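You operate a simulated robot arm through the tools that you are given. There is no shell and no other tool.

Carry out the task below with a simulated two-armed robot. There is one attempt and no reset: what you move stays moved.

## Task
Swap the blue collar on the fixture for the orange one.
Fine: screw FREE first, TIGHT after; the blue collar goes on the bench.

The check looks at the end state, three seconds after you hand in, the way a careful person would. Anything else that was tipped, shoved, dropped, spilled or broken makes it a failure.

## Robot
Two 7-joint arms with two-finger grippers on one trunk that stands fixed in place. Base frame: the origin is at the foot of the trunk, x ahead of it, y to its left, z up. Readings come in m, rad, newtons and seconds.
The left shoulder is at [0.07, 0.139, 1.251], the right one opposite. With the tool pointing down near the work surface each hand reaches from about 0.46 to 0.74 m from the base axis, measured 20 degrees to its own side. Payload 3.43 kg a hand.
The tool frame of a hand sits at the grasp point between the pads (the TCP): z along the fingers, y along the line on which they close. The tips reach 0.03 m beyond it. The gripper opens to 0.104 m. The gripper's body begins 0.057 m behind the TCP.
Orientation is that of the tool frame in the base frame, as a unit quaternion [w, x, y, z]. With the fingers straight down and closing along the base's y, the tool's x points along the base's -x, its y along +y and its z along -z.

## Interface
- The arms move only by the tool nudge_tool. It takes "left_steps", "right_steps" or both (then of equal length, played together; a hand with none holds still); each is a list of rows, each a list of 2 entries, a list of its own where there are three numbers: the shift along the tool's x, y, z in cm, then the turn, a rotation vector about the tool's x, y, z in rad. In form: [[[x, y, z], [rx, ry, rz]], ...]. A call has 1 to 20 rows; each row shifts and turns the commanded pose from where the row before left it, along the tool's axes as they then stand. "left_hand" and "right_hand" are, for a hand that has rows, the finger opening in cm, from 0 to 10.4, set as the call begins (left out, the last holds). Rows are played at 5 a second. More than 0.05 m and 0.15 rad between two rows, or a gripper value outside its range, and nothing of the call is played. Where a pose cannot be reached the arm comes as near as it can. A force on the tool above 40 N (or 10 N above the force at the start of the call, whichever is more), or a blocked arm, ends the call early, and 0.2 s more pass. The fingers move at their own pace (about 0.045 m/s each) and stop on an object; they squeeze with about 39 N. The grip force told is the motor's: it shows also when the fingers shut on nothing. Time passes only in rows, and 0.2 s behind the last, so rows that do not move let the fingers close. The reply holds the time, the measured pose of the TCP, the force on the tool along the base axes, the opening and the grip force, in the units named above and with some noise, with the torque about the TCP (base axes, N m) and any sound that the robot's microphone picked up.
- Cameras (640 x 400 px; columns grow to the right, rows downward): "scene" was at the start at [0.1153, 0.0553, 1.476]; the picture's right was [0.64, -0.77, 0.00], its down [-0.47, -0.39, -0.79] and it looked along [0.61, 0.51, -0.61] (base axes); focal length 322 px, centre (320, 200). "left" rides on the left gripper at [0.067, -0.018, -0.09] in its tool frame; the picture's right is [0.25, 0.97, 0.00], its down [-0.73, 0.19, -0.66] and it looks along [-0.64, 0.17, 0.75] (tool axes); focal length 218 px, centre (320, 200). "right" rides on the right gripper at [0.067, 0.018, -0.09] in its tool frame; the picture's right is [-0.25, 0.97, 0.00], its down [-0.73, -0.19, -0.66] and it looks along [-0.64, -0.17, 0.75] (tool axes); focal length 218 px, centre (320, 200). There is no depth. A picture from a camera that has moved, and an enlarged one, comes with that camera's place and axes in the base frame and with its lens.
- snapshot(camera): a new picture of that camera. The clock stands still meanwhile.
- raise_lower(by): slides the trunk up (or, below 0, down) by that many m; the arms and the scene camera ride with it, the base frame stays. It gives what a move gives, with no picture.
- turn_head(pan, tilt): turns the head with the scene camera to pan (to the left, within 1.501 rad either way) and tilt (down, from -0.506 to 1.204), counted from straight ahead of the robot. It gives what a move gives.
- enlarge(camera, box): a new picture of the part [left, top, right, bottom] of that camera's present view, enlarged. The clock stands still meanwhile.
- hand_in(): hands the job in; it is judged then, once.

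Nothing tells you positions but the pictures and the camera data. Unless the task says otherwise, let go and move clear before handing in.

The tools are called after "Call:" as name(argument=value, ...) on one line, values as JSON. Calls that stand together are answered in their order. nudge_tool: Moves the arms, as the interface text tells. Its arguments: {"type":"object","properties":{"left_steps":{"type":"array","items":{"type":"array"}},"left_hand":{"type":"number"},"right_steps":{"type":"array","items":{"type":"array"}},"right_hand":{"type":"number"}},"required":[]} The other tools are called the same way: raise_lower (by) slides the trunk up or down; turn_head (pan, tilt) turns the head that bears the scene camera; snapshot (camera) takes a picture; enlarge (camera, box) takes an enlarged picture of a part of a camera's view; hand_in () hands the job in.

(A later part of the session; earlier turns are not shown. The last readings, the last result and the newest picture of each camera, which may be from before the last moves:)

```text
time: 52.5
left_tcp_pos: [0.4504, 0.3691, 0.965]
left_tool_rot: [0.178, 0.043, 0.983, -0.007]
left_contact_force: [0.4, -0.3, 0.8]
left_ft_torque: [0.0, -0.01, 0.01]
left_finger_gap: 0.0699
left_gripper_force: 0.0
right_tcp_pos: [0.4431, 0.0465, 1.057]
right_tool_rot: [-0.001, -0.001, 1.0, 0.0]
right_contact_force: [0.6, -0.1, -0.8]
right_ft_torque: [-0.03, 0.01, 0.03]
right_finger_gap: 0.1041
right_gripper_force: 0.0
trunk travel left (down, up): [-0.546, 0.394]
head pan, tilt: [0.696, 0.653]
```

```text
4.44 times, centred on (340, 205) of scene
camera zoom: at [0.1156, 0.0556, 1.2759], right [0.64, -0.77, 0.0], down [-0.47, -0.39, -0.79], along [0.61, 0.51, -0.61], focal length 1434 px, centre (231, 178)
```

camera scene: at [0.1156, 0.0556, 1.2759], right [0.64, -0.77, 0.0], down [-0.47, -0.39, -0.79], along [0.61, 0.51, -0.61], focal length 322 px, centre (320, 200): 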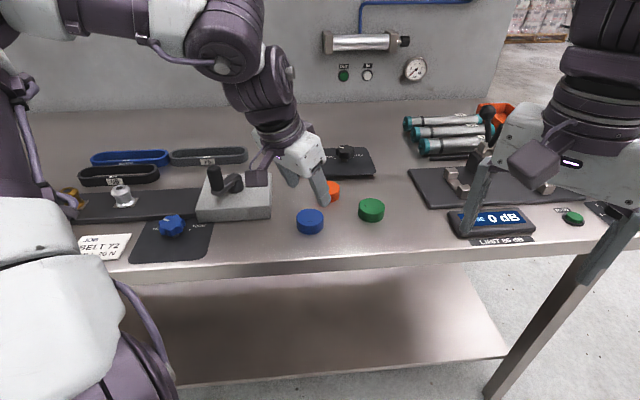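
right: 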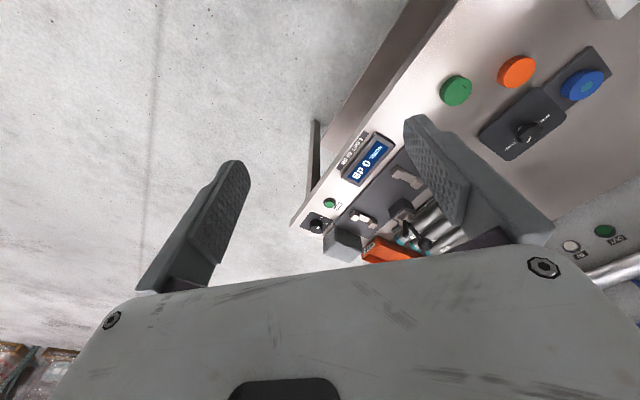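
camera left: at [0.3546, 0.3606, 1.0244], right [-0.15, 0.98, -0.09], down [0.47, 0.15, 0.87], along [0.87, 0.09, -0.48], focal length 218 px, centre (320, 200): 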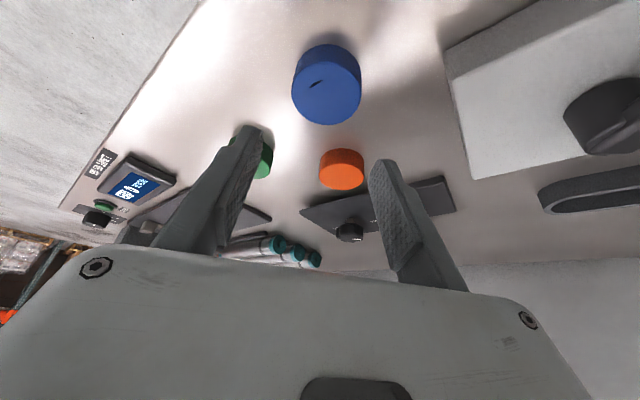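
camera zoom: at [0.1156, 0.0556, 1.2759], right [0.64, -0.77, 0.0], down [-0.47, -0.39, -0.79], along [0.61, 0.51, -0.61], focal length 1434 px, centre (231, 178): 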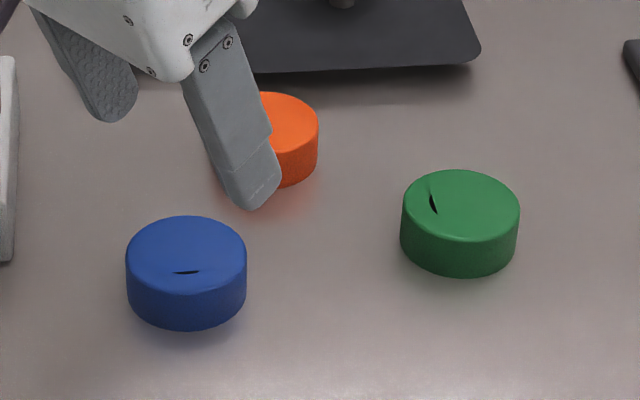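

Orange sits at about (0.555, 0.402), the same size as blue. I move above it with the same hand attitude so the grip matches the one I had on blue.

Call:
nudge_tool(left_steps=[[[-2.71, 1.41, 1.55], [0, 0, 0]], [[-2.71, 1.41, 1.55], [0, 0, 0]], [[-2.71, 1.41, 1.55], [0, 0, 0]], [[0, 0, 0], [0, 0, 0]]])

Call:
enlarge(camera="left", box=[230, 30, 430, 155])

Call:
enlarge(camera="scene", box=[280, 130, 400, 230])

```text
time: 53.5
left_tcp_pos: [0.5466, 0.4016, 0.9498]
left_tool_rot: [0.179, 0.043, 0.983, -0.008]
left_contact_force: [-0.5, 0.2, 0.1]
left_ft_torque: [-0.02, 0.01, 0.01]
left_finger_gap: 0.0697
left_gripper_force: 0.0
right_tcp_pos: [0.4415, 0.0463, 1.0564]
right_tool_rot: [0.0, 0.0, 1.0, 0.0]
right_contact_force: [-0.7, 0.1, 0.3]
right_ft_torque: [-0.04, 0.03, 0.03]
right_finger_gap: 0.1039
right_gripper_force: 0.0
trunk travel left (down, up): [-0.546, 0.394]
head pan, tilt: [0.696, 0.653]
```

```text
3.20 times, centred on (330, 92) of left
camera zoom: at [0.4503, 0.3934, 1.0099], right [-0.15, 0.98, -0.09], down [0.47, 0.15, 0.87], along [0.87, 0.09, -0.48], focal length 698 px, centre (288, 544)
```

zoom: 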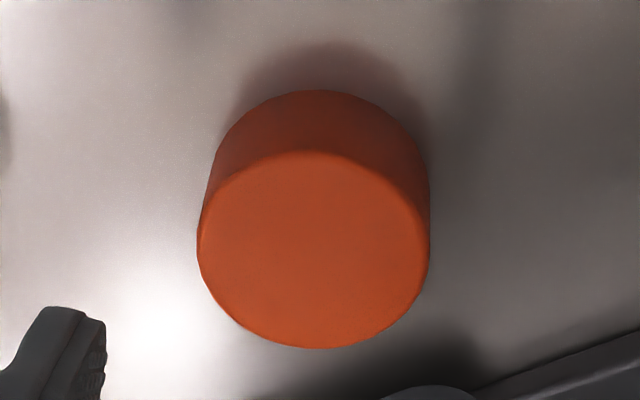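

```text
4.00 times, centred on (340, 180) of scene
camera zoom: at [0.1145, 0.0553, 1.276], right [0.64, -0.77, 0.0], down [-0.47, -0.39, -0.79], along [0.61, 0.51, -0.61], focal length 1290 px, centre (240, 280)
```

zoom: 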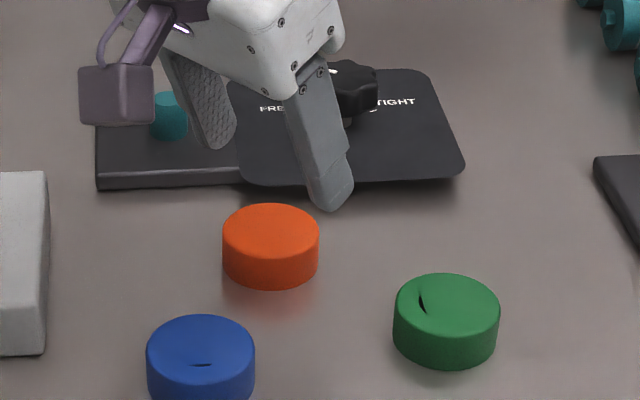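

Orange appears where expected relative to the hand. I descend around it with fingers open 7 cm.

Call:
nudge_tool(left_steps=[[[0.65, 0.03, 1.66], [0, 0, 0]], [[0.65, 0.03, 1.66], [0, 0, 0]], [[0.65, 0.03, 1.66], [0, 0, 0]], [[0, 0, 0], [0, 0, 0]]])

Call:
enlarge(camera="left", box=[230, 80, 430, 205])

Call:
enlarge(camera="scene", box=[280, 130, 400, 230])

```text
time: 54.5
left_tcp_pos: [0.5449, 0.4048, 0.8965]
left_tool_rot: [0.179, 0.043, 0.983, -0.008]
left_contact_force: [-0.2, -0.2, -0.1]
left_ft_torque: [-0.05, -0.01, 0.04]
left_finger_gap: 0.0699
left_gripper_force: 0.1
right_tcp_pos: [0.4426, 0.0474, 1.0565]
right_tool_rot: [0.0, 0.0, 1.0, 0.0]
right_contact_force: [0.3, 0.4, 0.5]
right_ft_torque: [-0.01, 0.0, -0.02]
right_finger_gap: 0.104
right_gripper_force: 0.0
trunk travel left (down, up): [-0.546, 0.394]
head pan, tilt: [0.696, 0.653]
```

```text
3.20 times, centred on (330, 142) of left
camera zoom: at [0.4484, 0.3959, 0.9562], right [-0.15, 0.98, -0.09], down [0.47, 0.15, 0.87], along [0.87, 0.09, -0.48], focal length 698 px, centre (288, 384)
```

zoom: 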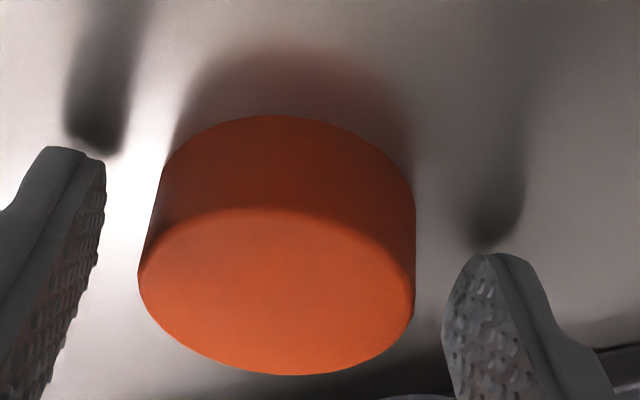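

```text
4.00 times, centred on (340, 180) of scene
camera zoom: at [0.1151, 0.0551, 1.276], right [0.64, -0.77, 0.0], down [-0.47, -0.39, -0.79], along [0.61, 0.51, -0.61], focal length 1290 px, centre (240, 280)
```

zoom: 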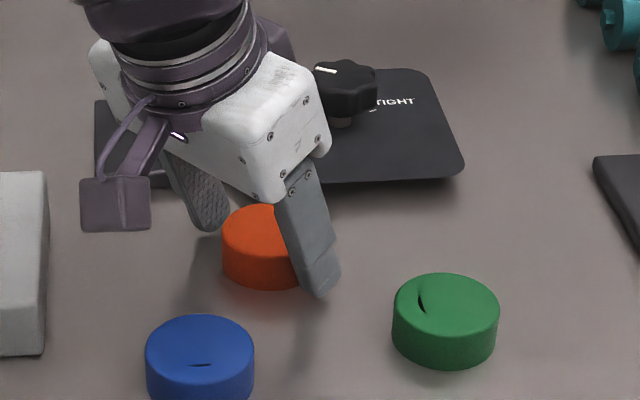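

The hand is about 2 mm to the left and 2–3 mm inward compared with how it held blue. I'll correct that and close on the orange collar.

Call:
nudge_tool(left_steps=[[[-0.2, -0.17, 0.17], [0, 0, 0]], [[0, 0, 0], [0, 0, 0]]])

Call:
nudge_tool(left_steps=[[[0, 0, 0], [0, 0, 0]], [[0, 0, 0], [0, 0, 0]], [[0, 0, 0], [0, 0, 0]], [[0, 0, 0], [0, 0, 0]]], left_hand=0)

Call:
enlarge(camera="left", box=[230, 80, 430, 205])

```text
time: 55.1
left_tcp_pos: [0.5473, 0.4033, 0.896]
left_tool_rot: [0.18, 0.042, 0.983, -0.007]
left_contact_force: [0.4, -0.3, 0.4]
left_ft_torque: [0.0, 0.0, 0.0]
left_finger_gap: 0.07
left_gripper_force: 0.0
right_tcp_pos: [0.4416, 0.0467, 1.0562]
right_tool_rot: [0.0, -0.001, 1.0, 0.001]
right_contact_force: [1.3, 0.0, 0.8]
right_ft_torque: [-0.01, 0.0, -0.01]
right_finger_gap: 0.104
right_gripper_force: 0.1
trunk travel left (down, up): [-0.546, 0.394]
head pan, tilt: [0.696, 0.653]
```

```text
time: 56.1
left_tcp_pos: [0.5478, 0.4022, 0.8945]
left_tool_rot: [0.179, 0.041, 0.983, -0.008]
left_contact_force: [-0.8, 0.7, 0.3]
left_ft_torque: [0.0, -0.01, 0.01]
left_finger_gap: 0.0499
left_gripper_force: 39.3
right_tcp_pos: [0.4422, 0.0471, 1.0566]
right_tool_rot: [-0.001, 0.0, 1.0, 0.0]
right_contact_force: [0.6, 0.6, -0.1]
right_ft_torque: [0.05, 0.02, 0.01]
right_finger_gap: 0.1039
right_gripper_force: 0.1
trunk travel left (down, up): [-0.546, 0.394]
head pan, tilt: [0.696, 0.653]
```

```text
3.20 times, centred on (330, 142) of left
camera zoom: at [0.4511, 0.3942, 0.9552], right [-0.15, 0.98, -0.09], down [0.47, 0.15, 0.87], along [0.87, 0.09, -0.48], focal length 698 px, centre (288, 384)
```

zoom: 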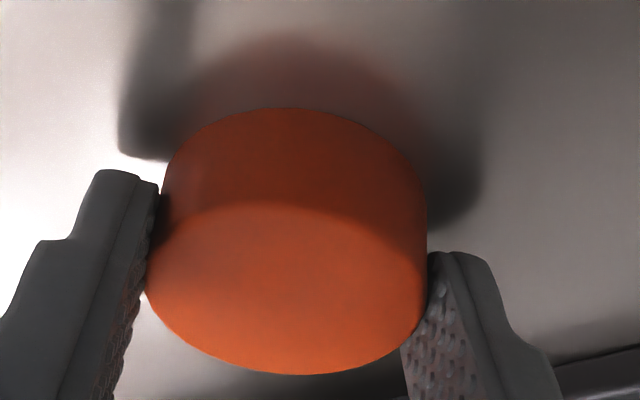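

The orange collar sits in the fingers in exactly the same place blue did, so the same TCP pose will put it on the peg. I lift it straight up and check.

Call:
nudge_tool(left_steps=[[[-0.35, 0, -0.94], [0, 0, 0]], [[-0.7, 0, -1.87], [0, 0, 0]], [[-0.7, 0, -1.87], [0, 0, 0]], [[-0.7, 0, -1.87], [0, 0, 0]], [[0, 0, 0], [0, 0, 0]]])

Call:
snapshot(camera="left")

Call:
snapshot(camera="scene")

```text
time: 57.3
left_tcp_pos: [0.547, 0.4031, 0.9654]
left_tool_rot: [0.178, 0.042, 0.983, -0.008]
left_contact_force: [-0.4, 0.1, -0.1]
left_ft_torque: [-0.01, 0.02, 0.02]
left_finger_gap: 0.05
left_gripper_force: 39.4
right_tcp_pos: [0.4436, 0.0476, 1.056]
right_tool_rot: [0.0, 0.0, 1.0, -0.001]
right_contact_force: [0.7, 0.0, -0.3]
right_ft_torque: [0.0, 0.0, -0.01]
right_finger_gap: 0.1041
right_gripper_force: 0.0
trunk travel left (down, up): [-0.546, 0.394]
head pan, tilt: [0.696, 0.653]
```

```text
taken
camera left: at [0.4511, 0.3947, 1.0249], right [-0.15, 0.98, -0.09], down [0.47, 0.15, 0.87], along [0.87, 0.09, -0.48], focal length 218 px, centre (320, 200)
```

left: 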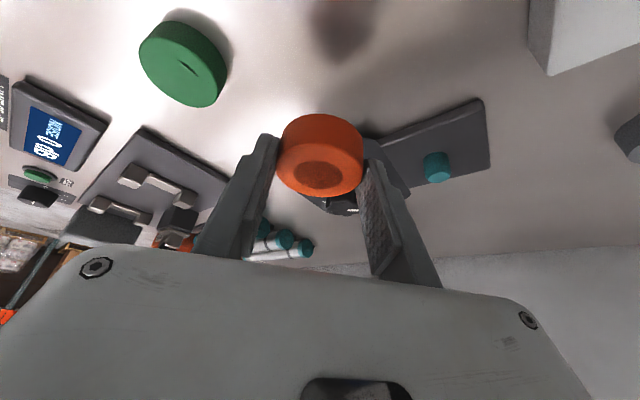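

```text
taken
camera scene: at [0.1156, 0.0556, 1.2759], right [0.64, -0.77, 0.0], down [-0.47, -0.39, -0.79], along [0.61, 0.51, -0.61], focal length 322 px, centre (320, 200)
```

scene: 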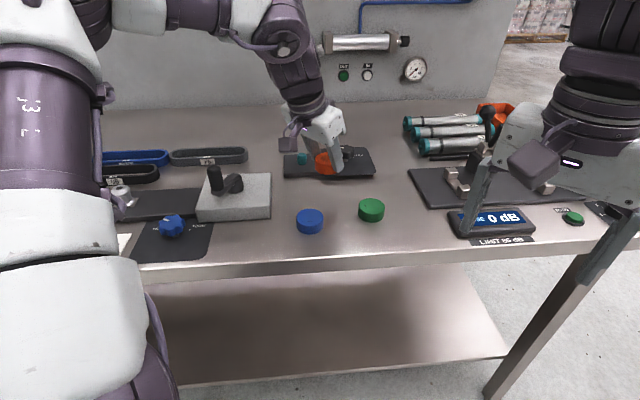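

The orange is held level and shows the same dark bore blue had. I carry it to above the peg.

Call:
nudge_tool(left_steps=[[[-0.93, 3.12, 0.36], [0, 0, 0]], [[-0.93, 3.12, 0.36], [0, 0, 0]], [[-0.93, 3.12, 0.36], [0, 0, 0]], [[-0.93, 3.12, 0.36], [0, 0, 0]], [[0, 0, 0], [0, 0, 0]], [[0, 0, 0], [0, 0, 0]]])

Call:
nudge_tool(left_steps=[[[0, 0, 0], [0, 0, 0]]])

Call:
enlarge(camera="left", box=[220, 0, 420, 205])

Call:
enlarge(camera="scene", box=[260, 90, 360, 190])

```text
time: 58.7
left_tcp_pos: [0.5974, 0.5228, 0.9663]
left_tool_rot: [0.179, 0.042, 0.983, -0.007]
left_contact_force: [1.5, 0.2, -0.1]
left_ft_torque: [0.02, 0.03, 0.0]
left_finger_gap: 0.0499
left_gripper_force: 39.0
right_tcp_pos: [0.4417, 0.0463, 1.0571]
right_tool_rot: [-0.001, 0.0, 1.0, 0.0]
right_contact_force: [-0.5, 0.3, -0.3]
right_ft_torque: [-0.02, -0.02, 0.01]
right_finger_gap: 0.104
right_gripper_force: 0.0
trunk travel left (down, up): [-0.546, 0.394]
head pan, tilt: [0.696, 0.653]
```

```text
time: 59.1
left_tcp_pos: [0.5985, 0.5221, 0.9664]
left_tool_rot: [0.178, 0.041, 0.983, -0.007]
left_contact_force: [0.3, 0.2, -0.1]
left_ft_torque: [0.0, 0.01, 0.02]
left_finger_gap: 0.0499
left_gripper_force: 38.6
right_tcp_pos: [0.4425, 0.0462, 1.0575]
right_tool_rot: [0.0, 0.0, 1.0, 0.0]
right_contact_force: [-0.5, 0.7, 0.3]
right_ft_torque: [0.0, 0.01, -0.03]
right_finger_gap: 0.1039
right_gripper_force: 0.1
trunk travel left (down, up): [-0.546, 0.394]
head pan, tilt: [0.696, 0.653]
```

```text
1.95 times, centred on (320, 102) of left
camera zoom: at [0.5015, 0.5131, 1.0261], right [-0.15, 0.98, -0.09], down [0.47, 0.15, 0.87], along [0.87, 0.09, -0.48], focal length 426 px, centre (320, 390)
```

zoom: 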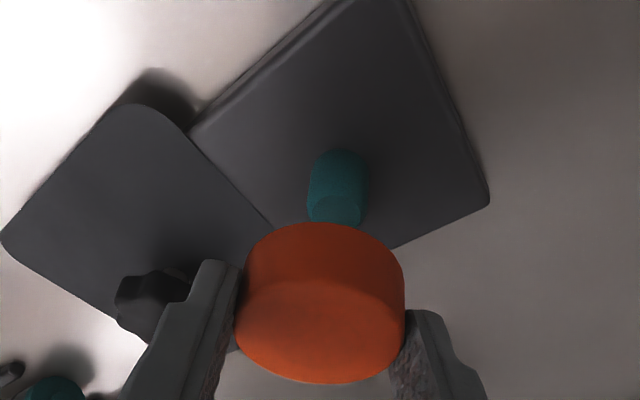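

```text
4.00 times, centred on (310, 140) of scene
camera zoom: at [0.1152, 0.0552, 1.276], right [0.64, -0.77, 0.0], down [-0.47, -0.39, -0.79], along [0.61, 0.51, -0.61], focal length 1290 px, centre (360, 440)
```

zoom: 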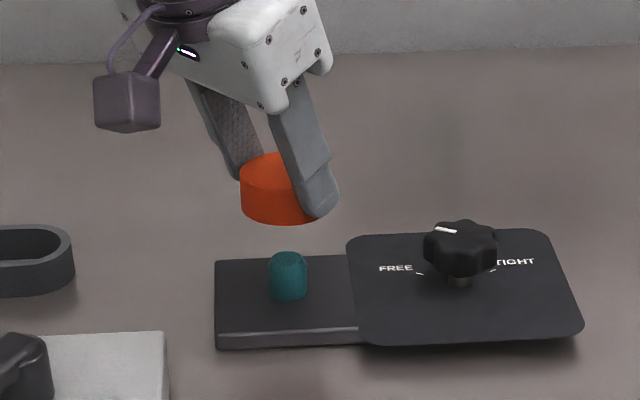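

Compared with blue's straight lift-off picture, the peg appears about 2–3 mm to the right, so I shift +y by 2.2 mm while descending to just above the peg.

Call:
nudge_tool(left_steps=[[[0.53, 0.11, 1.4], [0, 0, 0]], [[0.53, 0.11, 1.4], [0, 0, 0]], [[0, 0, 0], [0, 0, 0]], [[0, 0, 0], [0, 0, 0]]])

Call:
enlarge(camera="left", box=[220, 0, 420, 205])

Call:
enlarge(camera="scene", box=[270, 120, 340, 180])

```text
time: 60.1
left_tcp_pos: [0.5986, 0.5248, 0.9357]
left_tool_rot: [0.179, 0.042, 0.983, -0.008]
left_contact_force: [-0.1, 0.6, -1.5]
left_ft_torque: [0.0, 0.02, -0.02]
left_finger_gap: 0.0499
left_gripper_force: 39.5
right_tcp_pos: [0.4419, 0.0456, 1.0561]
right_tool_rot: [0.0, 0.0, 1.0, 0.0]
right_contact_force: [0.3, 0.4, -0.4]
right_ft_torque: [0.03, -0.01, 0.06]
right_finger_gap: 0.1039
right_gripper_force: 0.1
trunk travel left (down, up): [-0.546, 0.394]
head pan, tilt: [0.696, 0.653]
```

```text
1.95 times, centred on (320, 102) of left
camera zoom: at [0.5024, 0.5163, 0.9951], right [-0.15, 0.98, -0.09], down [0.47, 0.15, 0.87], along [0.87, 0.09, -0.48], focal length 426 px, centre (320, 390)
```

zoom: 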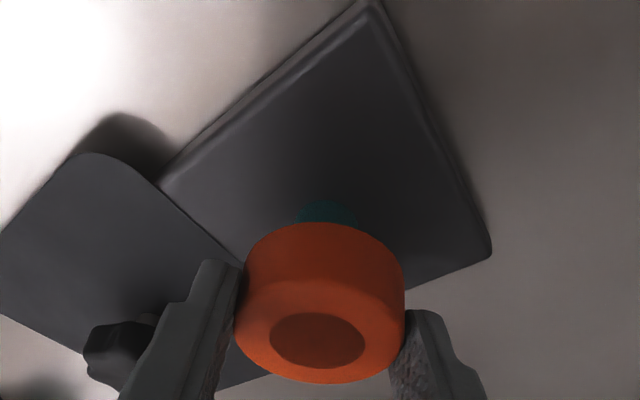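

```text
6.67 times, centred on (305, 150) of scene
camera zoom: at [0.1155, 0.0555, 1.2759], right [0.64, -0.77, 0.0], down [-0.47, -0.39, -0.79], along [0.61, 0.51, -0.61], focal length 2150 px, centre (420, 533)
```

zoom: 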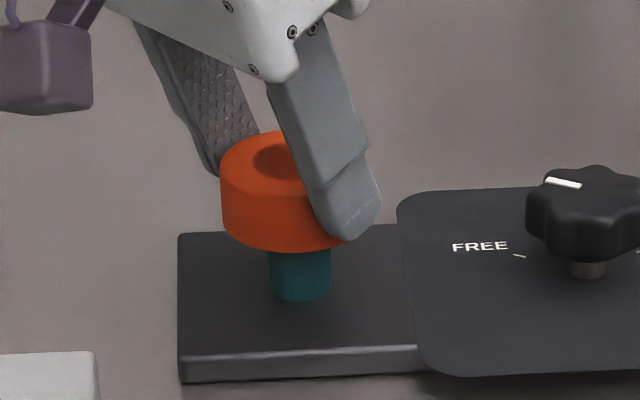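

The collar is just over the peg and lined up the same way blue was (bore ≈28 mm over a ≈22 mm peg). I lower it carefully, watching the force.

Call:
nudge_tool(left_steps=[[[0.14, 0, 0.375], [0, 0, 0]], [[0.14, 0, 0.375], [0, 0, 0]], [[0.14, 0, 0.375], [0, 0, 0]], [[0, 0, 0], [0, 0, 0]]])

Call:
enlarge(camera="scene", box=[270, 120, 340, 180])

```text
time: 61.1
left_tcp_pos: [0.5988, 0.525, 0.9236]
left_tool_rot: [0.178, 0.042, 0.983, -0.008]
left_contact_force: [0.5, -0.1, -0.3]
left_ft_torque: [0.0, 0.0, 0.0]
left_finger_gap: 0.0497
left_gripper_force: 38.8
right_tcp_pos: [0.4424, 0.0455, 1.0562]
right_tool_rot: [-0.001, 0.0, 1.0, 0.0]
right_contact_force: [-0.9, 0.2, -0.5]
right_ft_torque: [0.0, -0.02, -0.01]
right_finger_gap: 0.104
right_gripper_force: 0.0
trunk travel left (down, up): [-0.546, 0.394]
head pan, tilt: [0.696, 0.653]
```

```text
6.67 times, centred on (305, 150) of scene
camera zoom: at [0.1153, 0.0553, 1.2759], right [0.64, -0.77, 0.0], down [-0.47, -0.39, -0.79], along [0.61, 0.51, -0.61], focal length 2150 px, centre (420, 533)
```

zoom: 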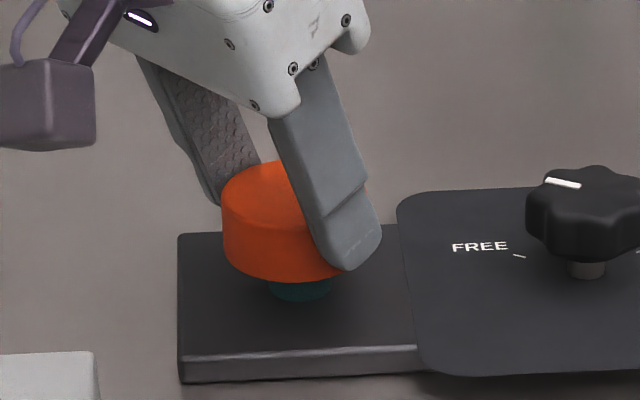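

The peg has entered the bore with no force. I keep lowering.

Call:
nudge_tool(left_steps=[[[0.14, 0, 0.375], [0, 0, 0]], [[0.14, 0, 0.375], [0, 0, 0]], [[0.07, 0, 0.187], [0, 0, 0]], [[0, 0, 0], [0, 0, 0]]])

Call:
nudge_tool(left_steps=[[[0.053, 0, 0.14], [0, 0, 0]], [[0, 0, 0], [0, 0, 0]]])

Call:
nudge_tool(left_steps=[[[0.053, 0, 0.14], [0, 0, 0]], [[0, 0, 0], [0, 0, 0]]])

Call:
enlarge(camera="scene", box=[270, 120, 340, 180])

Call:
enlarge(camera="left", box=[230, 80, 430, 205])

```text
time: 62.1
left_tcp_pos: [0.5974, 0.525, 0.9137]
left_tool_rot: [0.178, 0.042, 0.983, -0.008]
left_contact_force: [0.3, 0.7, -0.3]
left_ft_torque: [0.0, -0.02, 0.01]
left_finger_gap: 0.0499
left_gripper_force: 38.8
right_tcp_pos: [0.442, 0.047, 1.0564]
right_tool_rot: [0.0, 0.0, 1.0, 0.0]
right_contact_force: [0.0, -0.4, -0.6]
right_ft_torque: [0.0, 0.04, 0.0]
right_finger_gap: 0.1039
right_gripper_force: 0.1
trunk travel left (down, up): [-0.546, 0.394]
head pan, tilt: [0.696, 0.653]
```

```text
time: 62.7
left_tcp_pos: [0.5993, 0.5259, 0.9111]
left_tool_rot: [0.179, 0.042, 0.983, -0.008]
left_contact_force: [0.0, 0.9, -1.4]
left_ft_torque: [-0.02, 0.01, -0.04]
left_finger_gap: 0.05
left_gripper_force: 39.6
right_tcp_pos: [0.4432, 0.047, 1.0564]
right_tool_rot: [-0.001, 0.001, 1.0, 0.0]
right_contact_force: [0.8, 0.3, -0.2]
right_ft_torque: [-0.05, 0.02, 0.0]
right_finger_gap: 0.1042
right_gripper_force: 0.0
trunk travel left (down, up): [-0.546, 0.394]
head pan, tilt: [0.696, 0.653]
```

```text
time: 63.3
left_tcp_pos: [0.5989, 0.5246, 0.9112]
left_tool_rot: [0.179, 0.041, 0.983, -0.008]
left_contact_force: [0.2, 0.5, 0.2]
left_ft_torque: [0.01, -0.02, 0.04]
left_finger_gap: 0.0497
left_gripper_force: 39.0
right_tcp_pos: [0.4422, 0.0465, 1.0574]
right_tool_rot: [0.0, 0.0, 1.0, -0.001]
right_contact_force: [0.0, -0.9, -0.6]
right_ft_torque: [0.0, 0.01, -0.01]
right_finger_gap: 0.1041
right_gripper_force: 0.1
trunk travel left (down, up): [-0.546, 0.394]
head pan, tilt: [0.696, 0.653]
```

```text
6.67 times, centred on (305, 150) of scene
camera zoom: at [0.1153, 0.0553, 1.2759], right [0.64, -0.77, 0.0], down [-0.47, -0.39, -0.79], along [0.61, 0.51, -0.61], focal length 2150 px, centre (420, 533)
```

zoom: 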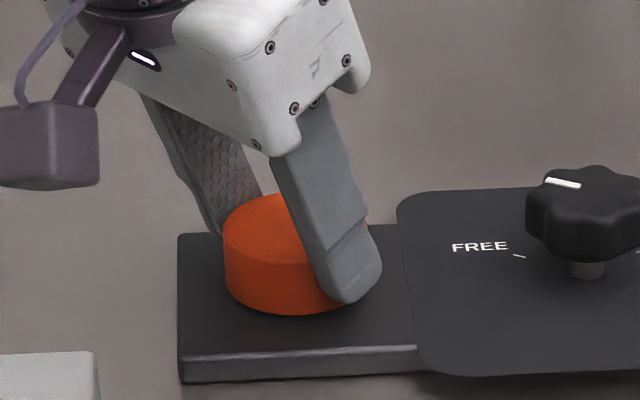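

```text
3.20 times, centred on (330, 142) of left
camera zoom: at [0.502, 0.5162, 0.9702], right [-0.15, 0.98, -0.09], down [0.47, 0.15, 0.87], along [0.87, 0.09, -0.48], focal length 698 px, centre (288, 384)
```

zoom: 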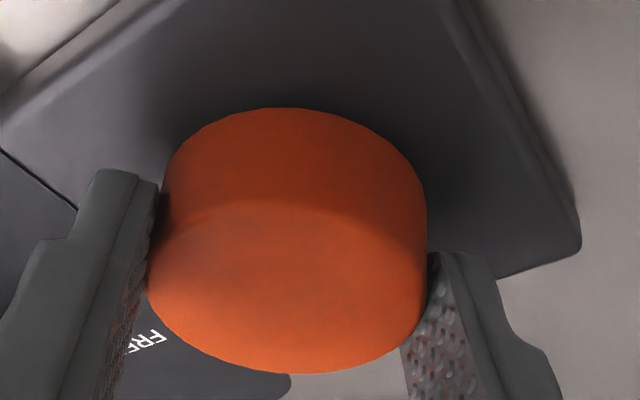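

Nearly down, no resistance yet. Small steps until it seats.

Call:
nudge_tool(left_steps=[[[0.035, 0, 0.094], [0, 0, 0]], [[0, 0, 0], [0, 0, 0]]])

Call:
nudge_tool(left_steps=[[[0.035, 0, 0.094], [0, 0, 0]], [[0, 0, 0], [0, 0, 0]]])

Call:
nudge_tool(left_steps=[[[0.035, 0, 0.094], [0, 0, 0]], [[0, 0, 0], [0, 0, 0]]])

Call:
enlarge(camera="left", box=[230, 80, 430, 205])

```text
time: 63.9
left_tcp_pos: [0.5984, 0.5256, 0.9094]
left_tool_rot: [0.178, 0.042, 0.983, -0.007]
left_contact_force: [0.7, -0.7, -0.4]
left_ft_torque: [0.0, 0.0, 0.01]
left_finger_gap: 0.0503
left_gripper_force: 38.6
right_tcp_pos: [0.4435, 0.0464, 1.0566]
right_tool_rot: [0.0, 0.0, 1.0, 0.0]
right_contact_force: [-0.5, -0.2, 0.1]
right_ft_torque: [0.0, 0.01, 0.02]
right_finger_gap: 0.1041
right_gripper_force: 0.2
trunk travel left (down, up): [-0.546, 0.394]
head pan, tilt: [0.696, 0.653]
```

```text
time: 64.5
left_tcp_pos: [0.5989, 0.5246, 0.9094]
left_tool_rot: [0.178, 0.042, 0.983, -0.007]
left_contact_force: [-0.6, 0.4, 0.4]
left_ft_torque: [0.02, 0.05, 0.0]
left_finger_gap: 0.05
left_gripper_force: 38.6
right_tcp_pos: [0.4424, 0.0473, 1.0559]
right_tool_rot: [0.0, 0.0, 1.0, -0.001]
right_contact_force: [0.6, 0.5, 0.2]
right_ft_torque: [0.02, -0.02, 0.01]
right_finger_gap: 0.104
right_gripper_force: 0.0
trunk travel left (down, up): [-0.546, 0.394]
head pan, tilt: [0.696, 0.653]
```

```text
time: 65.1
left_tcp_pos: [0.5975, 0.5257, 0.9064]
left_tool_rot: [0.179, 0.042, 0.983, -0.007]
left_contact_force: [0.2, -0.5, -0.1]
left_ft_torque: [-0.02, -0.03, 0.01]
left_finger_gap: 0.0498
left_gripper_force: 39.4
right_tcp_pos: [0.4418, 0.0465, 1.0578]
right_tool_rot: [0.0, 0.0, 1.0, 0.001]
right_contact_force: [0.3, -0.1, 0.0]
right_ft_torque: [-0.02, 0.02, -0.01]
right_finger_gap: 0.1042
right_gripper_force: 0.1
trunk travel left (down, up): [-0.546, 0.394]
head pan, tilt: [0.696, 0.653]
```

```text
3.20 times, centred on (330, 142) of left
camera zoom: at [0.5017, 0.5166, 0.9672], right [-0.15, 0.98, -0.09], down [0.47, 0.15, 0.87], along [0.87, 0.09, -0.48], focal length 698 px, centre (288, 384)
```

zoom: 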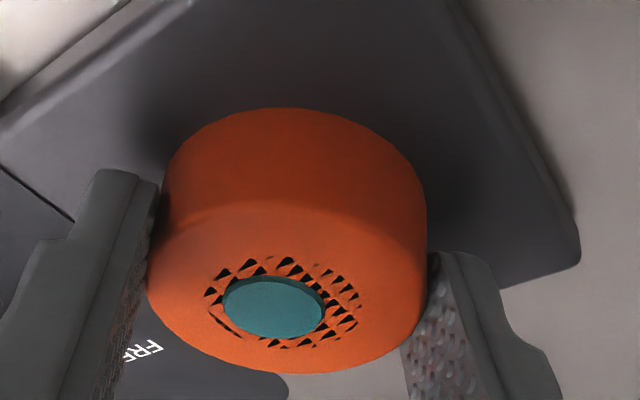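

The teal peg now shows through the orange collar. It is about 1.7 mm off-centre in the bore toward −y, so I shift the collar −1.7 mm in y and finish lowering.

Call:
nudge_tool(left_steps=[[[0, -0.17, 0], [0, 0, 0]], [[0, 0, 0], [0, 0, 0]]])

Call:
nudge_tool(left_steps=[[[0.035, 0, 0.094], [0, 0, 0]], [[0, 0, 0], [0, 0, 0]]])

Call:
enlarge(camera="left", box=[230, 80, 430, 205])

```text
time: 65.7
left_tcp_pos: [0.597, 0.5241, 0.9075]
left_tool_rot: [0.18, 0.042, 0.983, -0.008]
left_contact_force: [0.2, 0.6, 0.5]
left_ft_torque: [0.05, -0.04, 0.05]
left_finger_gap: 0.0502
left_gripper_force: 39.3
right_tcp_pos: [0.442, 0.0465, 1.0561]
right_tool_rot: [0.0, 0.0, 1.0, 0.0]
right_contact_force: [-0.3, -0.3, 0.5]
right_ft_torque: [0.0, -0.01, 0.02]
right_finger_gap: 0.1042
right_gripper_force: 0.1
trunk travel left (down, up): [-0.546, 0.394]
head pan, tilt: [0.696, 0.653]
```

```text
time: 66.3
left_tcp_pos: [0.5975, 0.524, 0.9074]
left_tool_rot: [0.179, 0.042, 0.983, -0.007]
left_contact_force: [-0.2, 0.3, 3.9]
left_ft_torque: [0.02, 0.05, -0.01]
left_finger_gap: 0.0501
left_gripper_force: 39.7
right_tcp_pos: [0.4426, 0.0457, 1.0569]
right_tool_rot: [-0.001, -0.001, 1.0, 0.0]
right_contact_force: [-0.1, -0.9, -0.1]
right_ft_torque: [0.02, -0.01, 0.01]
right_finger_gap: 0.1039
right_gripper_force: 0.0
trunk travel left (down, up): [-0.546, 0.394]
head pan, tilt: [0.696, 0.653]
```

```text
3.20 times, centred on (330, 142) of left
camera zoom: at [0.5012, 0.5147, 0.9671], right [-0.15, 0.98, -0.09], down [0.46, 0.15, 0.87], along [0.87, 0.09, -0.48], focal length 698 px, centre (288, 384)
```

zoom: 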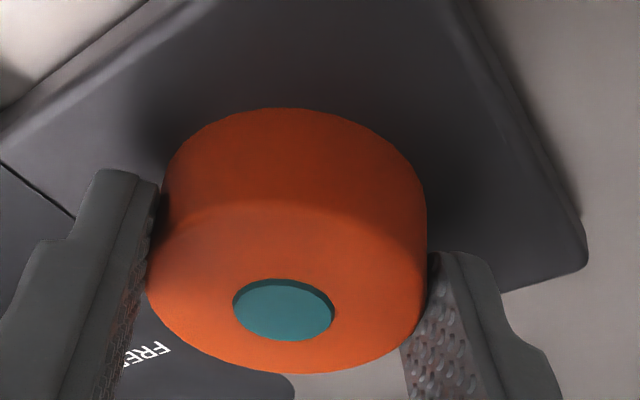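

It is seated (4 N contact, peg centred in the bore). Releasing and rising straight up.

Call:
nudge_tool(left_steps=[[[0, 0, 0], [0, 0, 0]], [[0, 0, 0], [0, 0, 0]], [[0, 0, 0], [0, 0, 0]]], left_hand=6.8)

Call:
nudge_tool(left_steps=[[[-0.35, 0, -0.94], [0, 0, 0]], [[-0.7, 0, -1.87], [0, 0, 0]], [[-0.7, 0, -1.87], [0, 0, 0]], [[0, 0, 0], [0, 0, 0]]])

Call:
enlarge(camera="left", box=[230, 30, 430, 155])

Call:
enlarge(camera="scene", box=[270, 120, 390, 200])

```text
time: 67.1
left_tcp_pos: [0.5974, 0.5237, 0.9074]
left_tool_rot: [0.178, 0.042, 0.983, -0.008]
left_contact_force: [-1.2, 0.1, 1.2]
left_ft_torque: [0.01, 0.03, 0.03]
left_finger_gap: 0.0679
left_gripper_force: 0.1
right_tcp_pos: [0.4427, 0.0473, 1.0566]
right_tool_rot: [0.0, 0.0, 1.0, 0.001]
right_contact_force: [0.4, -0.8, 0.0]
right_ft_torque: [0.0, 0.01, 0.0]
right_finger_gap: 0.1038
right_gripper_force: 0.0
trunk travel left (down, up): [-0.546, 0.394]
head pan, tilt: [0.696, 0.653]
```

```text
time: 68.1
left_tcp_pos: [0.597, 0.5253, 0.9569]
left_tool_rot: [0.179, 0.041, 0.983, -0.007]
left_contact_force: [-1.3, 0.3, -0.1]
left_ft_torque: [-0.03, 0.0, -0.03]
left_finger_gap: 0.0679
left_gripper_force: 0.1
right_tcp_pos: [0.4426, 0.0464, 1.0563]
right_tool_rot: [-0.001, 0.0, 1.0, -0.001]
right_contact_force: [0.9, -0.5, 0.2]
right_ft_torque: [-0.02, -0.01, 0.03]
right_finger_gap: 0.104
right_gripper_force: 0.0
trunk travel left (down, up): [-0.546, 0.394]
head pan, tilt: [0.696, 0.653]
```

```text
3.20 times, centred on (330, 92) of left
camera zoom: at [0.5017, 0.5155, 1.0169], right [-0.15, 0.98, -0.09], down [0.47, 0.15, 0.87], along [0.87, 0.09, -0.48], focal length 698 px, centre (288, 544)
```

zoom: 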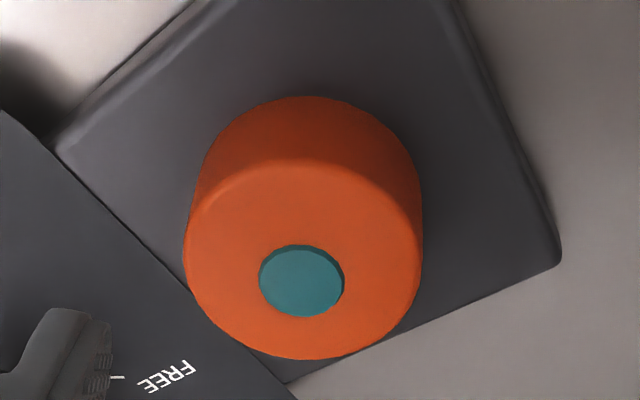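

```text
5.00 times, centred on (330, 160) of scene
camera zoom: at [0.1155, 0.0556, 1.2759], right [0.64, -0.77, 0.0], down [-0.47, -0.39, -0.79], along [0.61, 0.51, -0.61], focal length 1613 px, centre (270, 400)
```

zoom: 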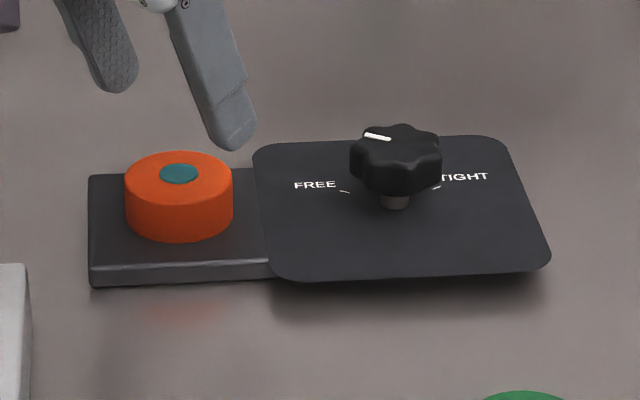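

The orange collar is seated flat with the peg visible in its bore. Now for TIGHT: I swing the hand to azimuth +20° and move above the knob to turn it clockwise in three bites.

Call:
nudge_tool(left_steps=[[[0, 0, 0], [-0.0385, 0, -0.102]], [[0, 0, 0], [-0.0385, 0, -0.102]], [[0, 0, 0], [-0.0385, 0, -0.102]], [[0, 0, 0], [-0.0385, 0, -0.102]], [[-1.38, -3.35, 0.59], [0, 0, 0]], [[-1.38, -3.35, 0.59], [0, 0, 0]], [[-1.38, -3.35, 0.59], [0, 0, 0]], [[0, 0, 0], [0, 0, 0]]], left_hand=8)

Call:
snapshot(camera="left")

Call:
enlarge(camera="scene", box=[270, 100, 390, 200])

```text
time: 69.9
left_tcp_pos: [0.6656, 0.4544, 0.9561]
left_tool_rot: [0.176, -0.172, 0.969, 0.031]
left_contact_force: [0.4, -0.4, 0.1]
left_ft_torque: [0.0, -0.01, 0.01]
left_finger_gap: 0.0799
left_gripper_force: 0.0
left hand out of reach, approached as far as the arm can: row 7
right_tcp_pos: [0.4417, 0.0468, 1.058]
right_tool_rot: [0.0, 0.0, 1.0, 0.001]
right_contact_force: [0.5, -0.6, -0.2]
right_ft_torque: [-0.02, -0.01, 0.01]
right_finger_gap: 0.1039
right_gripper_force: 0.0
trunk travel left (down, up): [-0.546, 0.394]
head pan, tilt: [0.696, 0.653]
```

```text
taken
camera left: at [0.5828, 0.4061, 1.0154], right [-0.55, 0.83, -0.09], down [0.36, 0.33, 0.87], along [0.75, 0.45, -0.48], focal length 218 px, centre (320, 200)
```

left: 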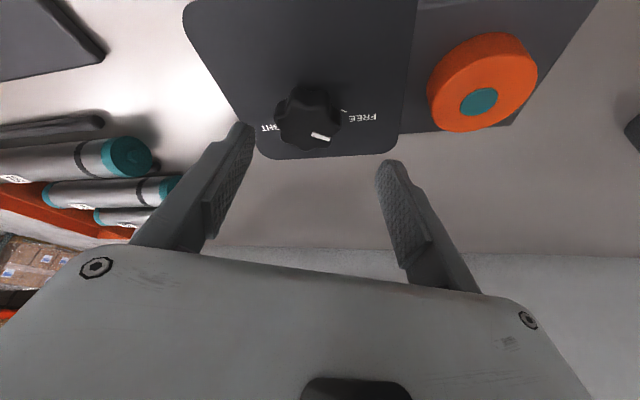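

```text
4.00 times, centred on (330, 150) of scene
camera zoom: at [0.1144, 0.0556, 1.276], right [0.64, -0.77, 0.0], down [-0.47, -0.39, -0.79], along [0.61, 0.51, -0.61], focal length 1290 px, centre (280, 400)
```

zoom: 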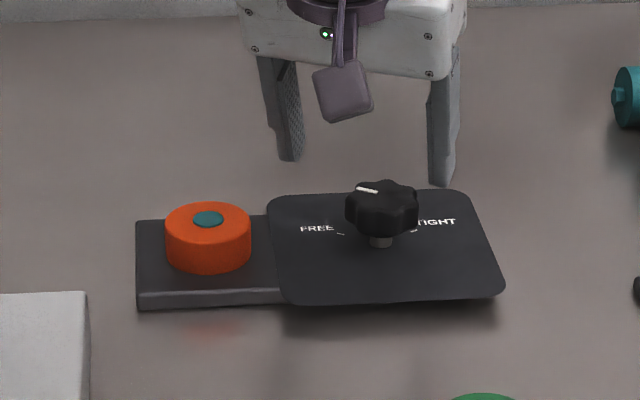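

At azimuth +20° the reach at this height is a bit short, so I go to azimuth ~9°, centre over the knob, descend, and then swing to +20° with the fingers open.

Call:
nudge_tool(left_steps=[[[0, 0, 0], [0.0353, 0, 0.0936]], [[0, 0, 0], [0.0353, 0, 0.0936]], [[-0.58, -0.78, 0.32], [0, 0, 0]], [[0, 0, 0], [0, 0, 0]]])

Call:
enlarge(camera="left", box=[220, 60, 420, 190])

```text
time: 70.9
left_tcp_pos: [0.6732, 0.4479, 0.9541]
left_tool_rot: [0.179, -0.074, 0.981, 0.013]
left_contact_force: [0.1, -0.5, 0.0]
left_ft_torque: [-0.01, -0.04, -0.03]
left_finger_gap: 0.0802
left_gripper_force: 0.2
right_tcp_pos: [0.4427, 0.0463, 1.0556]
right_tool_rot: [0.0, 0.001, 1.0, 0.0]
right_contact_force: [-0.2, -0.1, 0.6]
right_ft_torque: [0.02, -0.01, 0.03]
right_finger_gap: 0.1042
right_gripper_force: 0.0
trunk travel left (down, up): [-0.546, 0.394]
head pan, tilt: [0.696, 0.653]
```

```text
3.08 times, centred on (320, 125) of left
camera zoom: at [0.5819, 0.4163, 1.0138], right [-0.38, 0.92, -0.09], down [0.42, 0.26, 0.87], along [0.83, 0.29, -0.48], focal length 672 px, centre (320, 431)
```

zoom: 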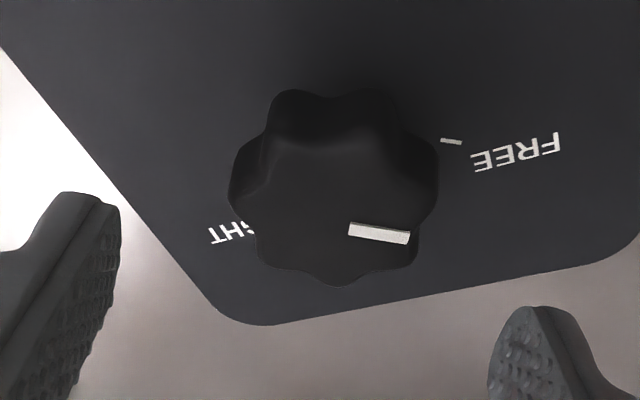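

Centred over the knob. Descending, then swinging to +20°.

Call:
nudge_tool(left_steps=[[[0.69, 0, 1.8], [0, 0, 0]], [[0.69, 0, 1.8], [0, 0, 0]], [[0, -0.07, 0], [-0.0353, 0, -0.0936]], [[0, -0.07, 0], [-0.0353, 0, -0.0936]], [[0, 0, 0], [0, 0, 0]]])

Call:
snapshot(camera="left")

```text
time: 72.1
left_tcp_pos: [0.6728, 0.4448, 0.9158]
left_tool_rot: [0.176, -0.172, 0.969, 0.03]
left_contact_force: [0.2, 0.8, -1.2]
left_ft_torque: [0.01, 0.03, -0.01]
left_finger_gap: 0.0802
left_gripper_force: 0.0
right_tcp_pos: [0.4423, 0.0466, 1.0566]
right_tool_rot: [0.0, 0.0, 1.0, 0.0]
right_contact_force: [0.6, 0.0, 0.4]
right_ft_torque: [0.02, 0.01, 0.01]
right_finger_gap: 0.1041
right_gripper_force: 0.0
trunk travel left (down, up): [-0.546, 0.394]
head pan, tilt: [0.696, 0.653]
```

```text
taken
camera left: at [0.59, 0.3963, 0.9752], right [-0.56, 0.83, -0.09], down [0.36, 0.33, 0.87], along [0.75, 0.45, -0.48], focal length 218 px, centre (320, 200)
```

left: 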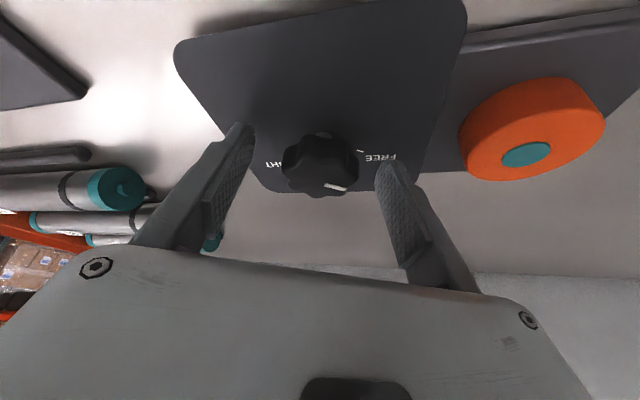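

The knob is well between the fingers. Close and turn clockwise, first bite.

Call:
nudge_tool(left_steps=[[[0, 0.1, 0], [0, 0, 0]], [[0, 0, 0], [0, 0, 0]], [[0, 0, 0], [0, 0, 0]], [[0, 0, 0], [0, 0, 0]], [[0, 0, 0], [0, 0, 0]]], left_hand=0)

Call:
nudge_tool(left_steps=[[[0, 0.07, 0], [0.0356, 0, 0.0936]], [[0, 0.07, 0], [0.0356, 0, 0.0936]], [[0, 0.07, 0], [0.0356, 0, 0.0936]], [[0, 0.07, 0], [0.0356, 0, 0.0936]], [[0, 0, 0], [0, 0, 0]]])

Call:
snapshot(camera="left")

```text
time: 73.3
left_tcp_pos: [0.673, 0.4466, 0.9147]
left_tool_rot: [0.176, -0.171, 0.969, 0.031]
left_contact_force: [0.0, -1.3, -0.9]
left_ft_torque: [-0.35, -0.35, -0.05]
left_finger_gap: 0.0418
left_gripper_force: 45.3
right_tcp_pos: [0.4423, 0.0458, 1.0568]
right_tool_rot: [0.0, 0.0, 1.0, 0.0]
right_contact_force: [-0.9, 0.8, 0.6]
right_ft_torque: [-0.01, 0.02, 0.02]
right_finger_gap: 0.104
right_gripper_force: 0.0
trunk travel left (down, up): [-0.546, 0.394]
head pan, tilt: [0.696, 0.653]
```

```text
time: 74.5
left_tcp_pos: [0.6724, 0.4499, 0.9153]
left_tool_rot: [0.18, 0.026, 0.983, -0.005]
left_contact_force: [1.3, 0.4, -1.6]
left_ft_torque: [0.52, 0.36, 0.02]
left_finger_gap: 0.042
left_gripper_force: 45.2
right_tcp_pos: [0.4425, 0.0454, 1.0563]
right_tool_rot: [0.001, 0.0, 1.0, 0.0]
right_contact_force: [0.4, 0.0, 1.0]
right_ft_torque: [-0.03, 0.0, -0.01]
right_finger_gap: 0.104
right_gripper_force: 0.1
trunk travel left (down, up): [-0.546, 0.394]
head pan, tilt: [0.696, 0.653]
```

```text
taken
camera left: at [0.5769, 0.4372, 0.9748], right [-0.19, 0.98, -0.09], down [0.46, 0.17, 0.87], along [0.87, 0.12, -0.48], focal length 218 px, centre (320, 200)
```

left: 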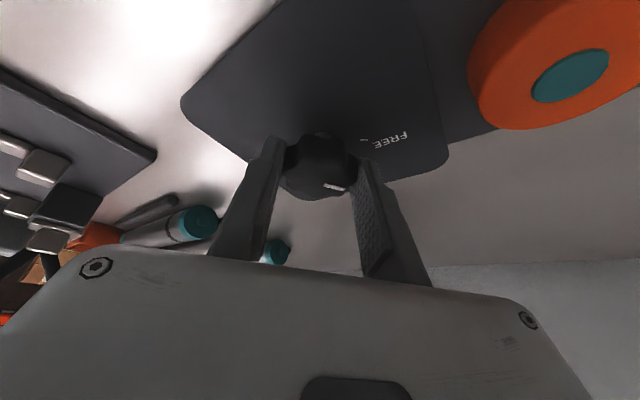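

Smooth. I finish this bite to −20°, open, swing back to +20°, and re-grip.

Call:
nudge_tool(left_steps=[[[0, 0.07, 0], [0.0356, 0, 0.0936]], [[0, 0.07, 0], [0.0356, 0, 0.0936]], [[0, 0.07, 0], [0.0356, 0, 0.0936]], [[0, 0, 0], [0, 0, 0]]])

Call:
nudge_tool(left_steps=[[[0, 0, 0], [0, 0, 0]], [[0, 0, 0], [0, 0, 0]], [[0, 0, 0], [0, 0, 0]]], left_hand=7.5)

Call:
nudge_tool(left_steps=[[[0, -0.07, 0], [-0.0356, 0, -0.0936]], [[0, -0.07, 0], [-0.0356, 0, -0.0936]], [[0, -0.07, 0], [-0.0356, 0, -0.0936]], [[0, -0.07, 0], [-0.0356, 0, -0.0936]], [[0, -0.07, 0], [-0.0356, 0, -0.0936]], [[0, -0.07, 0], [-0.0356, 0, -0.0936]], [[0, -0.07, 0], [-0.0356, 0, -0.0936]], [[0, 0, 0], [0, 0, 0]]])

Call:
snapshot(camera="left")

```text
time: 75.5
left_tcp_pos: [0.6734, 0.4525, 0.915]
left_tool_rot: [0.178, 0.172, 0.968, -0.032]
left_contact_force: [5.8, 7.7, 3.5]
left_ft_torque: [1.19, 0.25, 0.09]
left_finger_gap: 0.0418
left_gripper_force: 44.7
right_tcp_pos: [0.442, 0.0482, 1.0569]
right_tool_rot: [0.0, -0.001, 1.0, -0.001]
right_contact_force: [0.2, 0.6, 0.1]
right_ft_torque: [0.02, 0.0, -0.02]
right_finger_gap: 0.104
right_gripper_force: 0.1
trunk travel left (down, up): [-0.546, 0.394]
head pan, tilt: [0.696, 0.653]
```

```text
time: 76.3
left_tcp_pos: [0.6722, 0.4502, 0.9158]
left_tool_rot: [0.177, 0.171, 0.969, -0.032]
left_contact_force: [-0.6, -1.1, 0.0]
left_ft_torque: [0.02, -0.01, -0.01]
left_finger_gap: 0.0751
left_gripper_force: 0.1
right_tcp_pos: [0.4422, 0.0461, 1.0562]
right_tool_rot: [0.001, 0.0, 1.0, 0.0]
right_contact_force: [1.0, 0.3, -0.2]
right_ft_torque: [-0.04, -0.01, 0.0]
right_finger_gap: 0.1039
right_gripper_force: 0.1
trunk travel left (down, up): [-0.546, 0.394]
head pan, tilt: [0.696, 0.653]
```

```text
time: 78.1
left_tcp_pos: [0.6722, 0.4469, 0.9139]
left_tool_rot: [0.177, -0.173, 0.969, 0.031]
left_contact_force: [-0.2, 0.8, 0.3]
left_ft_torque: [0.0, -0.02, 0.01]
left_finger_gap: 0.0749
left_gripper_force: 0.0
right_tcp_pos: [0.4415, 0.046, 1.0566]
right_tool_rot: [0.0, -0.001, 1.0, 0.0]
right_contact_force: [0.9, -0.5, -0.7]
right_ft_torque: [0.01, 0.03, 0.0]
right_finger_gap: 0.1039
right_gripper_force: 0.1
trunk travel left (down, up): [-0.546, 0.394]
head pan, tilt: [0.696, 0.653]
```

```text
taken
camera left: at [0.5884, 0.3979, 0.9746], right [-0.56, 0.83, -0.09], down [0.36, 0.33, 0.87], along [0.75, 0.45, -0.48], focal length 218 px, centre (320, 200)
```

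left: 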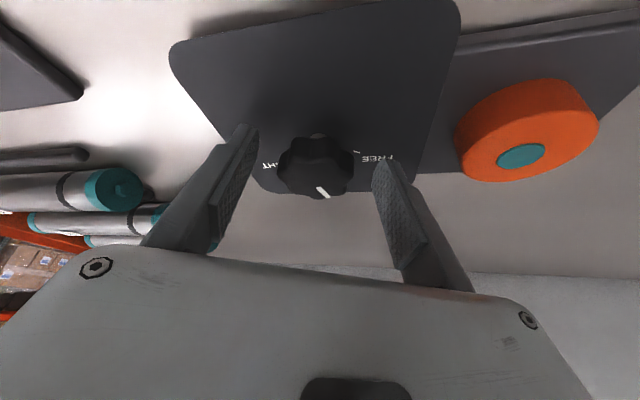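

The mark advanced about 40° clockwise. Second bite.

Call:
nudge_tool(left_steps=[[[-0.05, -0.08, 0], [0, 0, 0]], [[0, 0, 0], [0, 0, 0]], [[0, 0, 0], [0, 0, 0]], [[0, 0, 0], [0, 0, 0]], [[0, 0, 0], [0, 0, 0]]], left_hand=0)

Call:
nudge_tool(left_steps=[[[0, 0.07, 0], [0.0356, 0, 0.0936]], [[0, 0.07, 0], [0.0356, 0, 0.0936]], [[0, 0.07, 0], [0.0356, 0, 0.0936]], [[0, 0.07, 0], [0.0356, 0, 0.0936]], [[0, 0.07, 0], [0.0356, 0, 0.0936]], [[0, 0.07, 0], [0.0356, 0, 0.0936]], [[0, 0.07, 0], [0.0356, 0, 0.0936]], [[0, 0, 0], [0, 0, 0]]])

Call:
nudge_tool(left_steps=[[[0, 0, 0], [0, 0, 0]], [[0, 0, 0], [0, 0, 0]], [[0, 0, 0], [0, 0, 0]]], left_hand=7.5)

Call:
enlarge(camera="left", box=[240, 80, 420, 210])

Call:
enlarge(camera="scene", box=[310, 120, 390, 190])

```text
time: 79.3
left_tcp_pos: [0.6732, 0.4463, 0.9159]
left_tool_rot: [0.176, -0.171, 0.969, 0.031]
left_contact_force: [-0.3, -1.7, -1.1]
left_ft_torque: [-0.52, -0.11, 0.0]
left_finger_gap: 0.042
left_gripper_force: 44.9
right_tcp_pos: [0.442, 0.0465, 1.0564]
right_tool_rot: [-0.001, -0.001, 1.0, 0.0]
right_contact_force: [0.0, 0.0, 0.0]
right_ft_torque: [0.0, 0.01, -0.03]
right_finger_gap: 0.1039
right_gripper_force: 0.1
trunk travel left (down, up): [-0.546, 0.394]
head pan, tilt: [0.696, 0.653]
```

```text
time: 81.1
left_tcp_pos: [0.6731, 0.4525, 0.9145]
left_tool_rot: [0.176, 0.172, 0.969, -0.031]
left_contact_force: [-2.5, 5.8, -2.0]
left_ft_torque: [0.81, 0.11, 0.03]
left_finger_gap: 0.0419
left_gripper_force: 44.6
right_tcp_pos: [0.4422, 0.0488, 1.0572]
right_tool_rot: [0.0, 0.0, 1.0, -0.001]
right_contact_force: [0.5, 0.6, 1.1]
right_ft_torque: [-0.01, 0.03, 0.01]
right_finger_gap: 0.1037
right_gripper_force: 0.0
trunk travel left (down, up): [-0.546, 0.394]
head pan, tilt: [0.696, 0.653]
```

```text
time: 81.9
left_tcp_pos: [0.6727, 0.449, 0.9152]
left_tool_rot: [0.178, 0.172, 0.968, -0.032]
left_contact_force: [-0.3, 0.4, 0.2]
left_ft_torque: [-0.03, 0.0, 0.01]
left_finger_gap: 0.0751
left_gripper_force: 0.0
right_tcp_pos: [0.4418, 0.0455, 1.0557]
right_tool_rot: [0.0, 0.0, 1.0, 0.0]
right_contact_force: [-0.1, 0.0, 0.9]
right_ft_torque: [0.01, 0.02, -0.03]
right_finger_gap: 0.104
right_gripper_force: 0.0
trunk travel left (down, up): [-0.546, 0.394]
head pan, tilt: [0.696, 0.653]
```

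```text
3.08 times, centred on (330, 145) of left
camera zoom: at [0.5776, 0.4667, 0.9755], right [0.11, 0.99, -0.09], down [0.49, 0.03, 0.87], along [0.87, -0.14, -0.48], focal length 672 px, centre (289, 369)
```

zoom: 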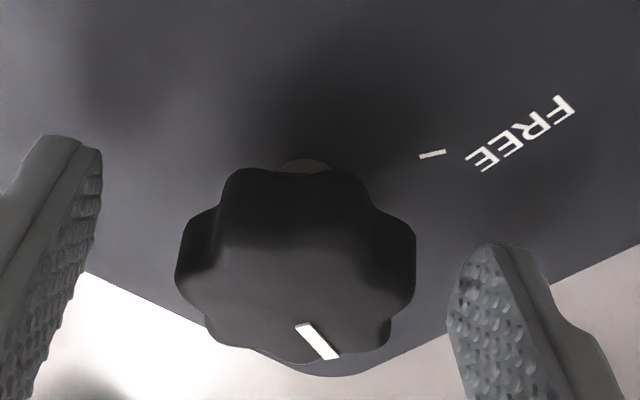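

```text
5.71 times, centred on (350, 155) of scene
camera zoom: at [0.1153, 0.0549, 1.276], right [0.64, -0.77, 0.0], down [-0.47, -0.39, -0.79], along [0.61, 0.51, -0.61], focal length 1843 px, centre (149, 457)
```

zoom: 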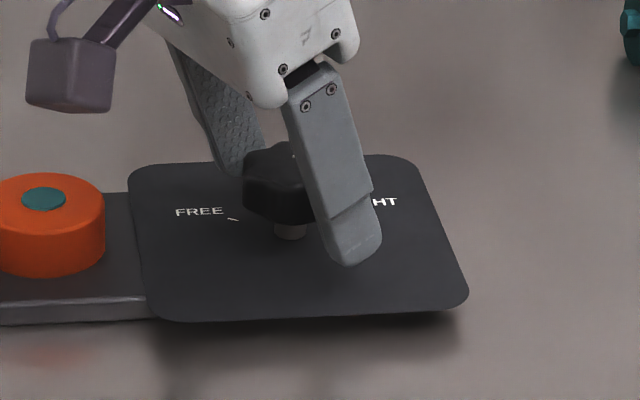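

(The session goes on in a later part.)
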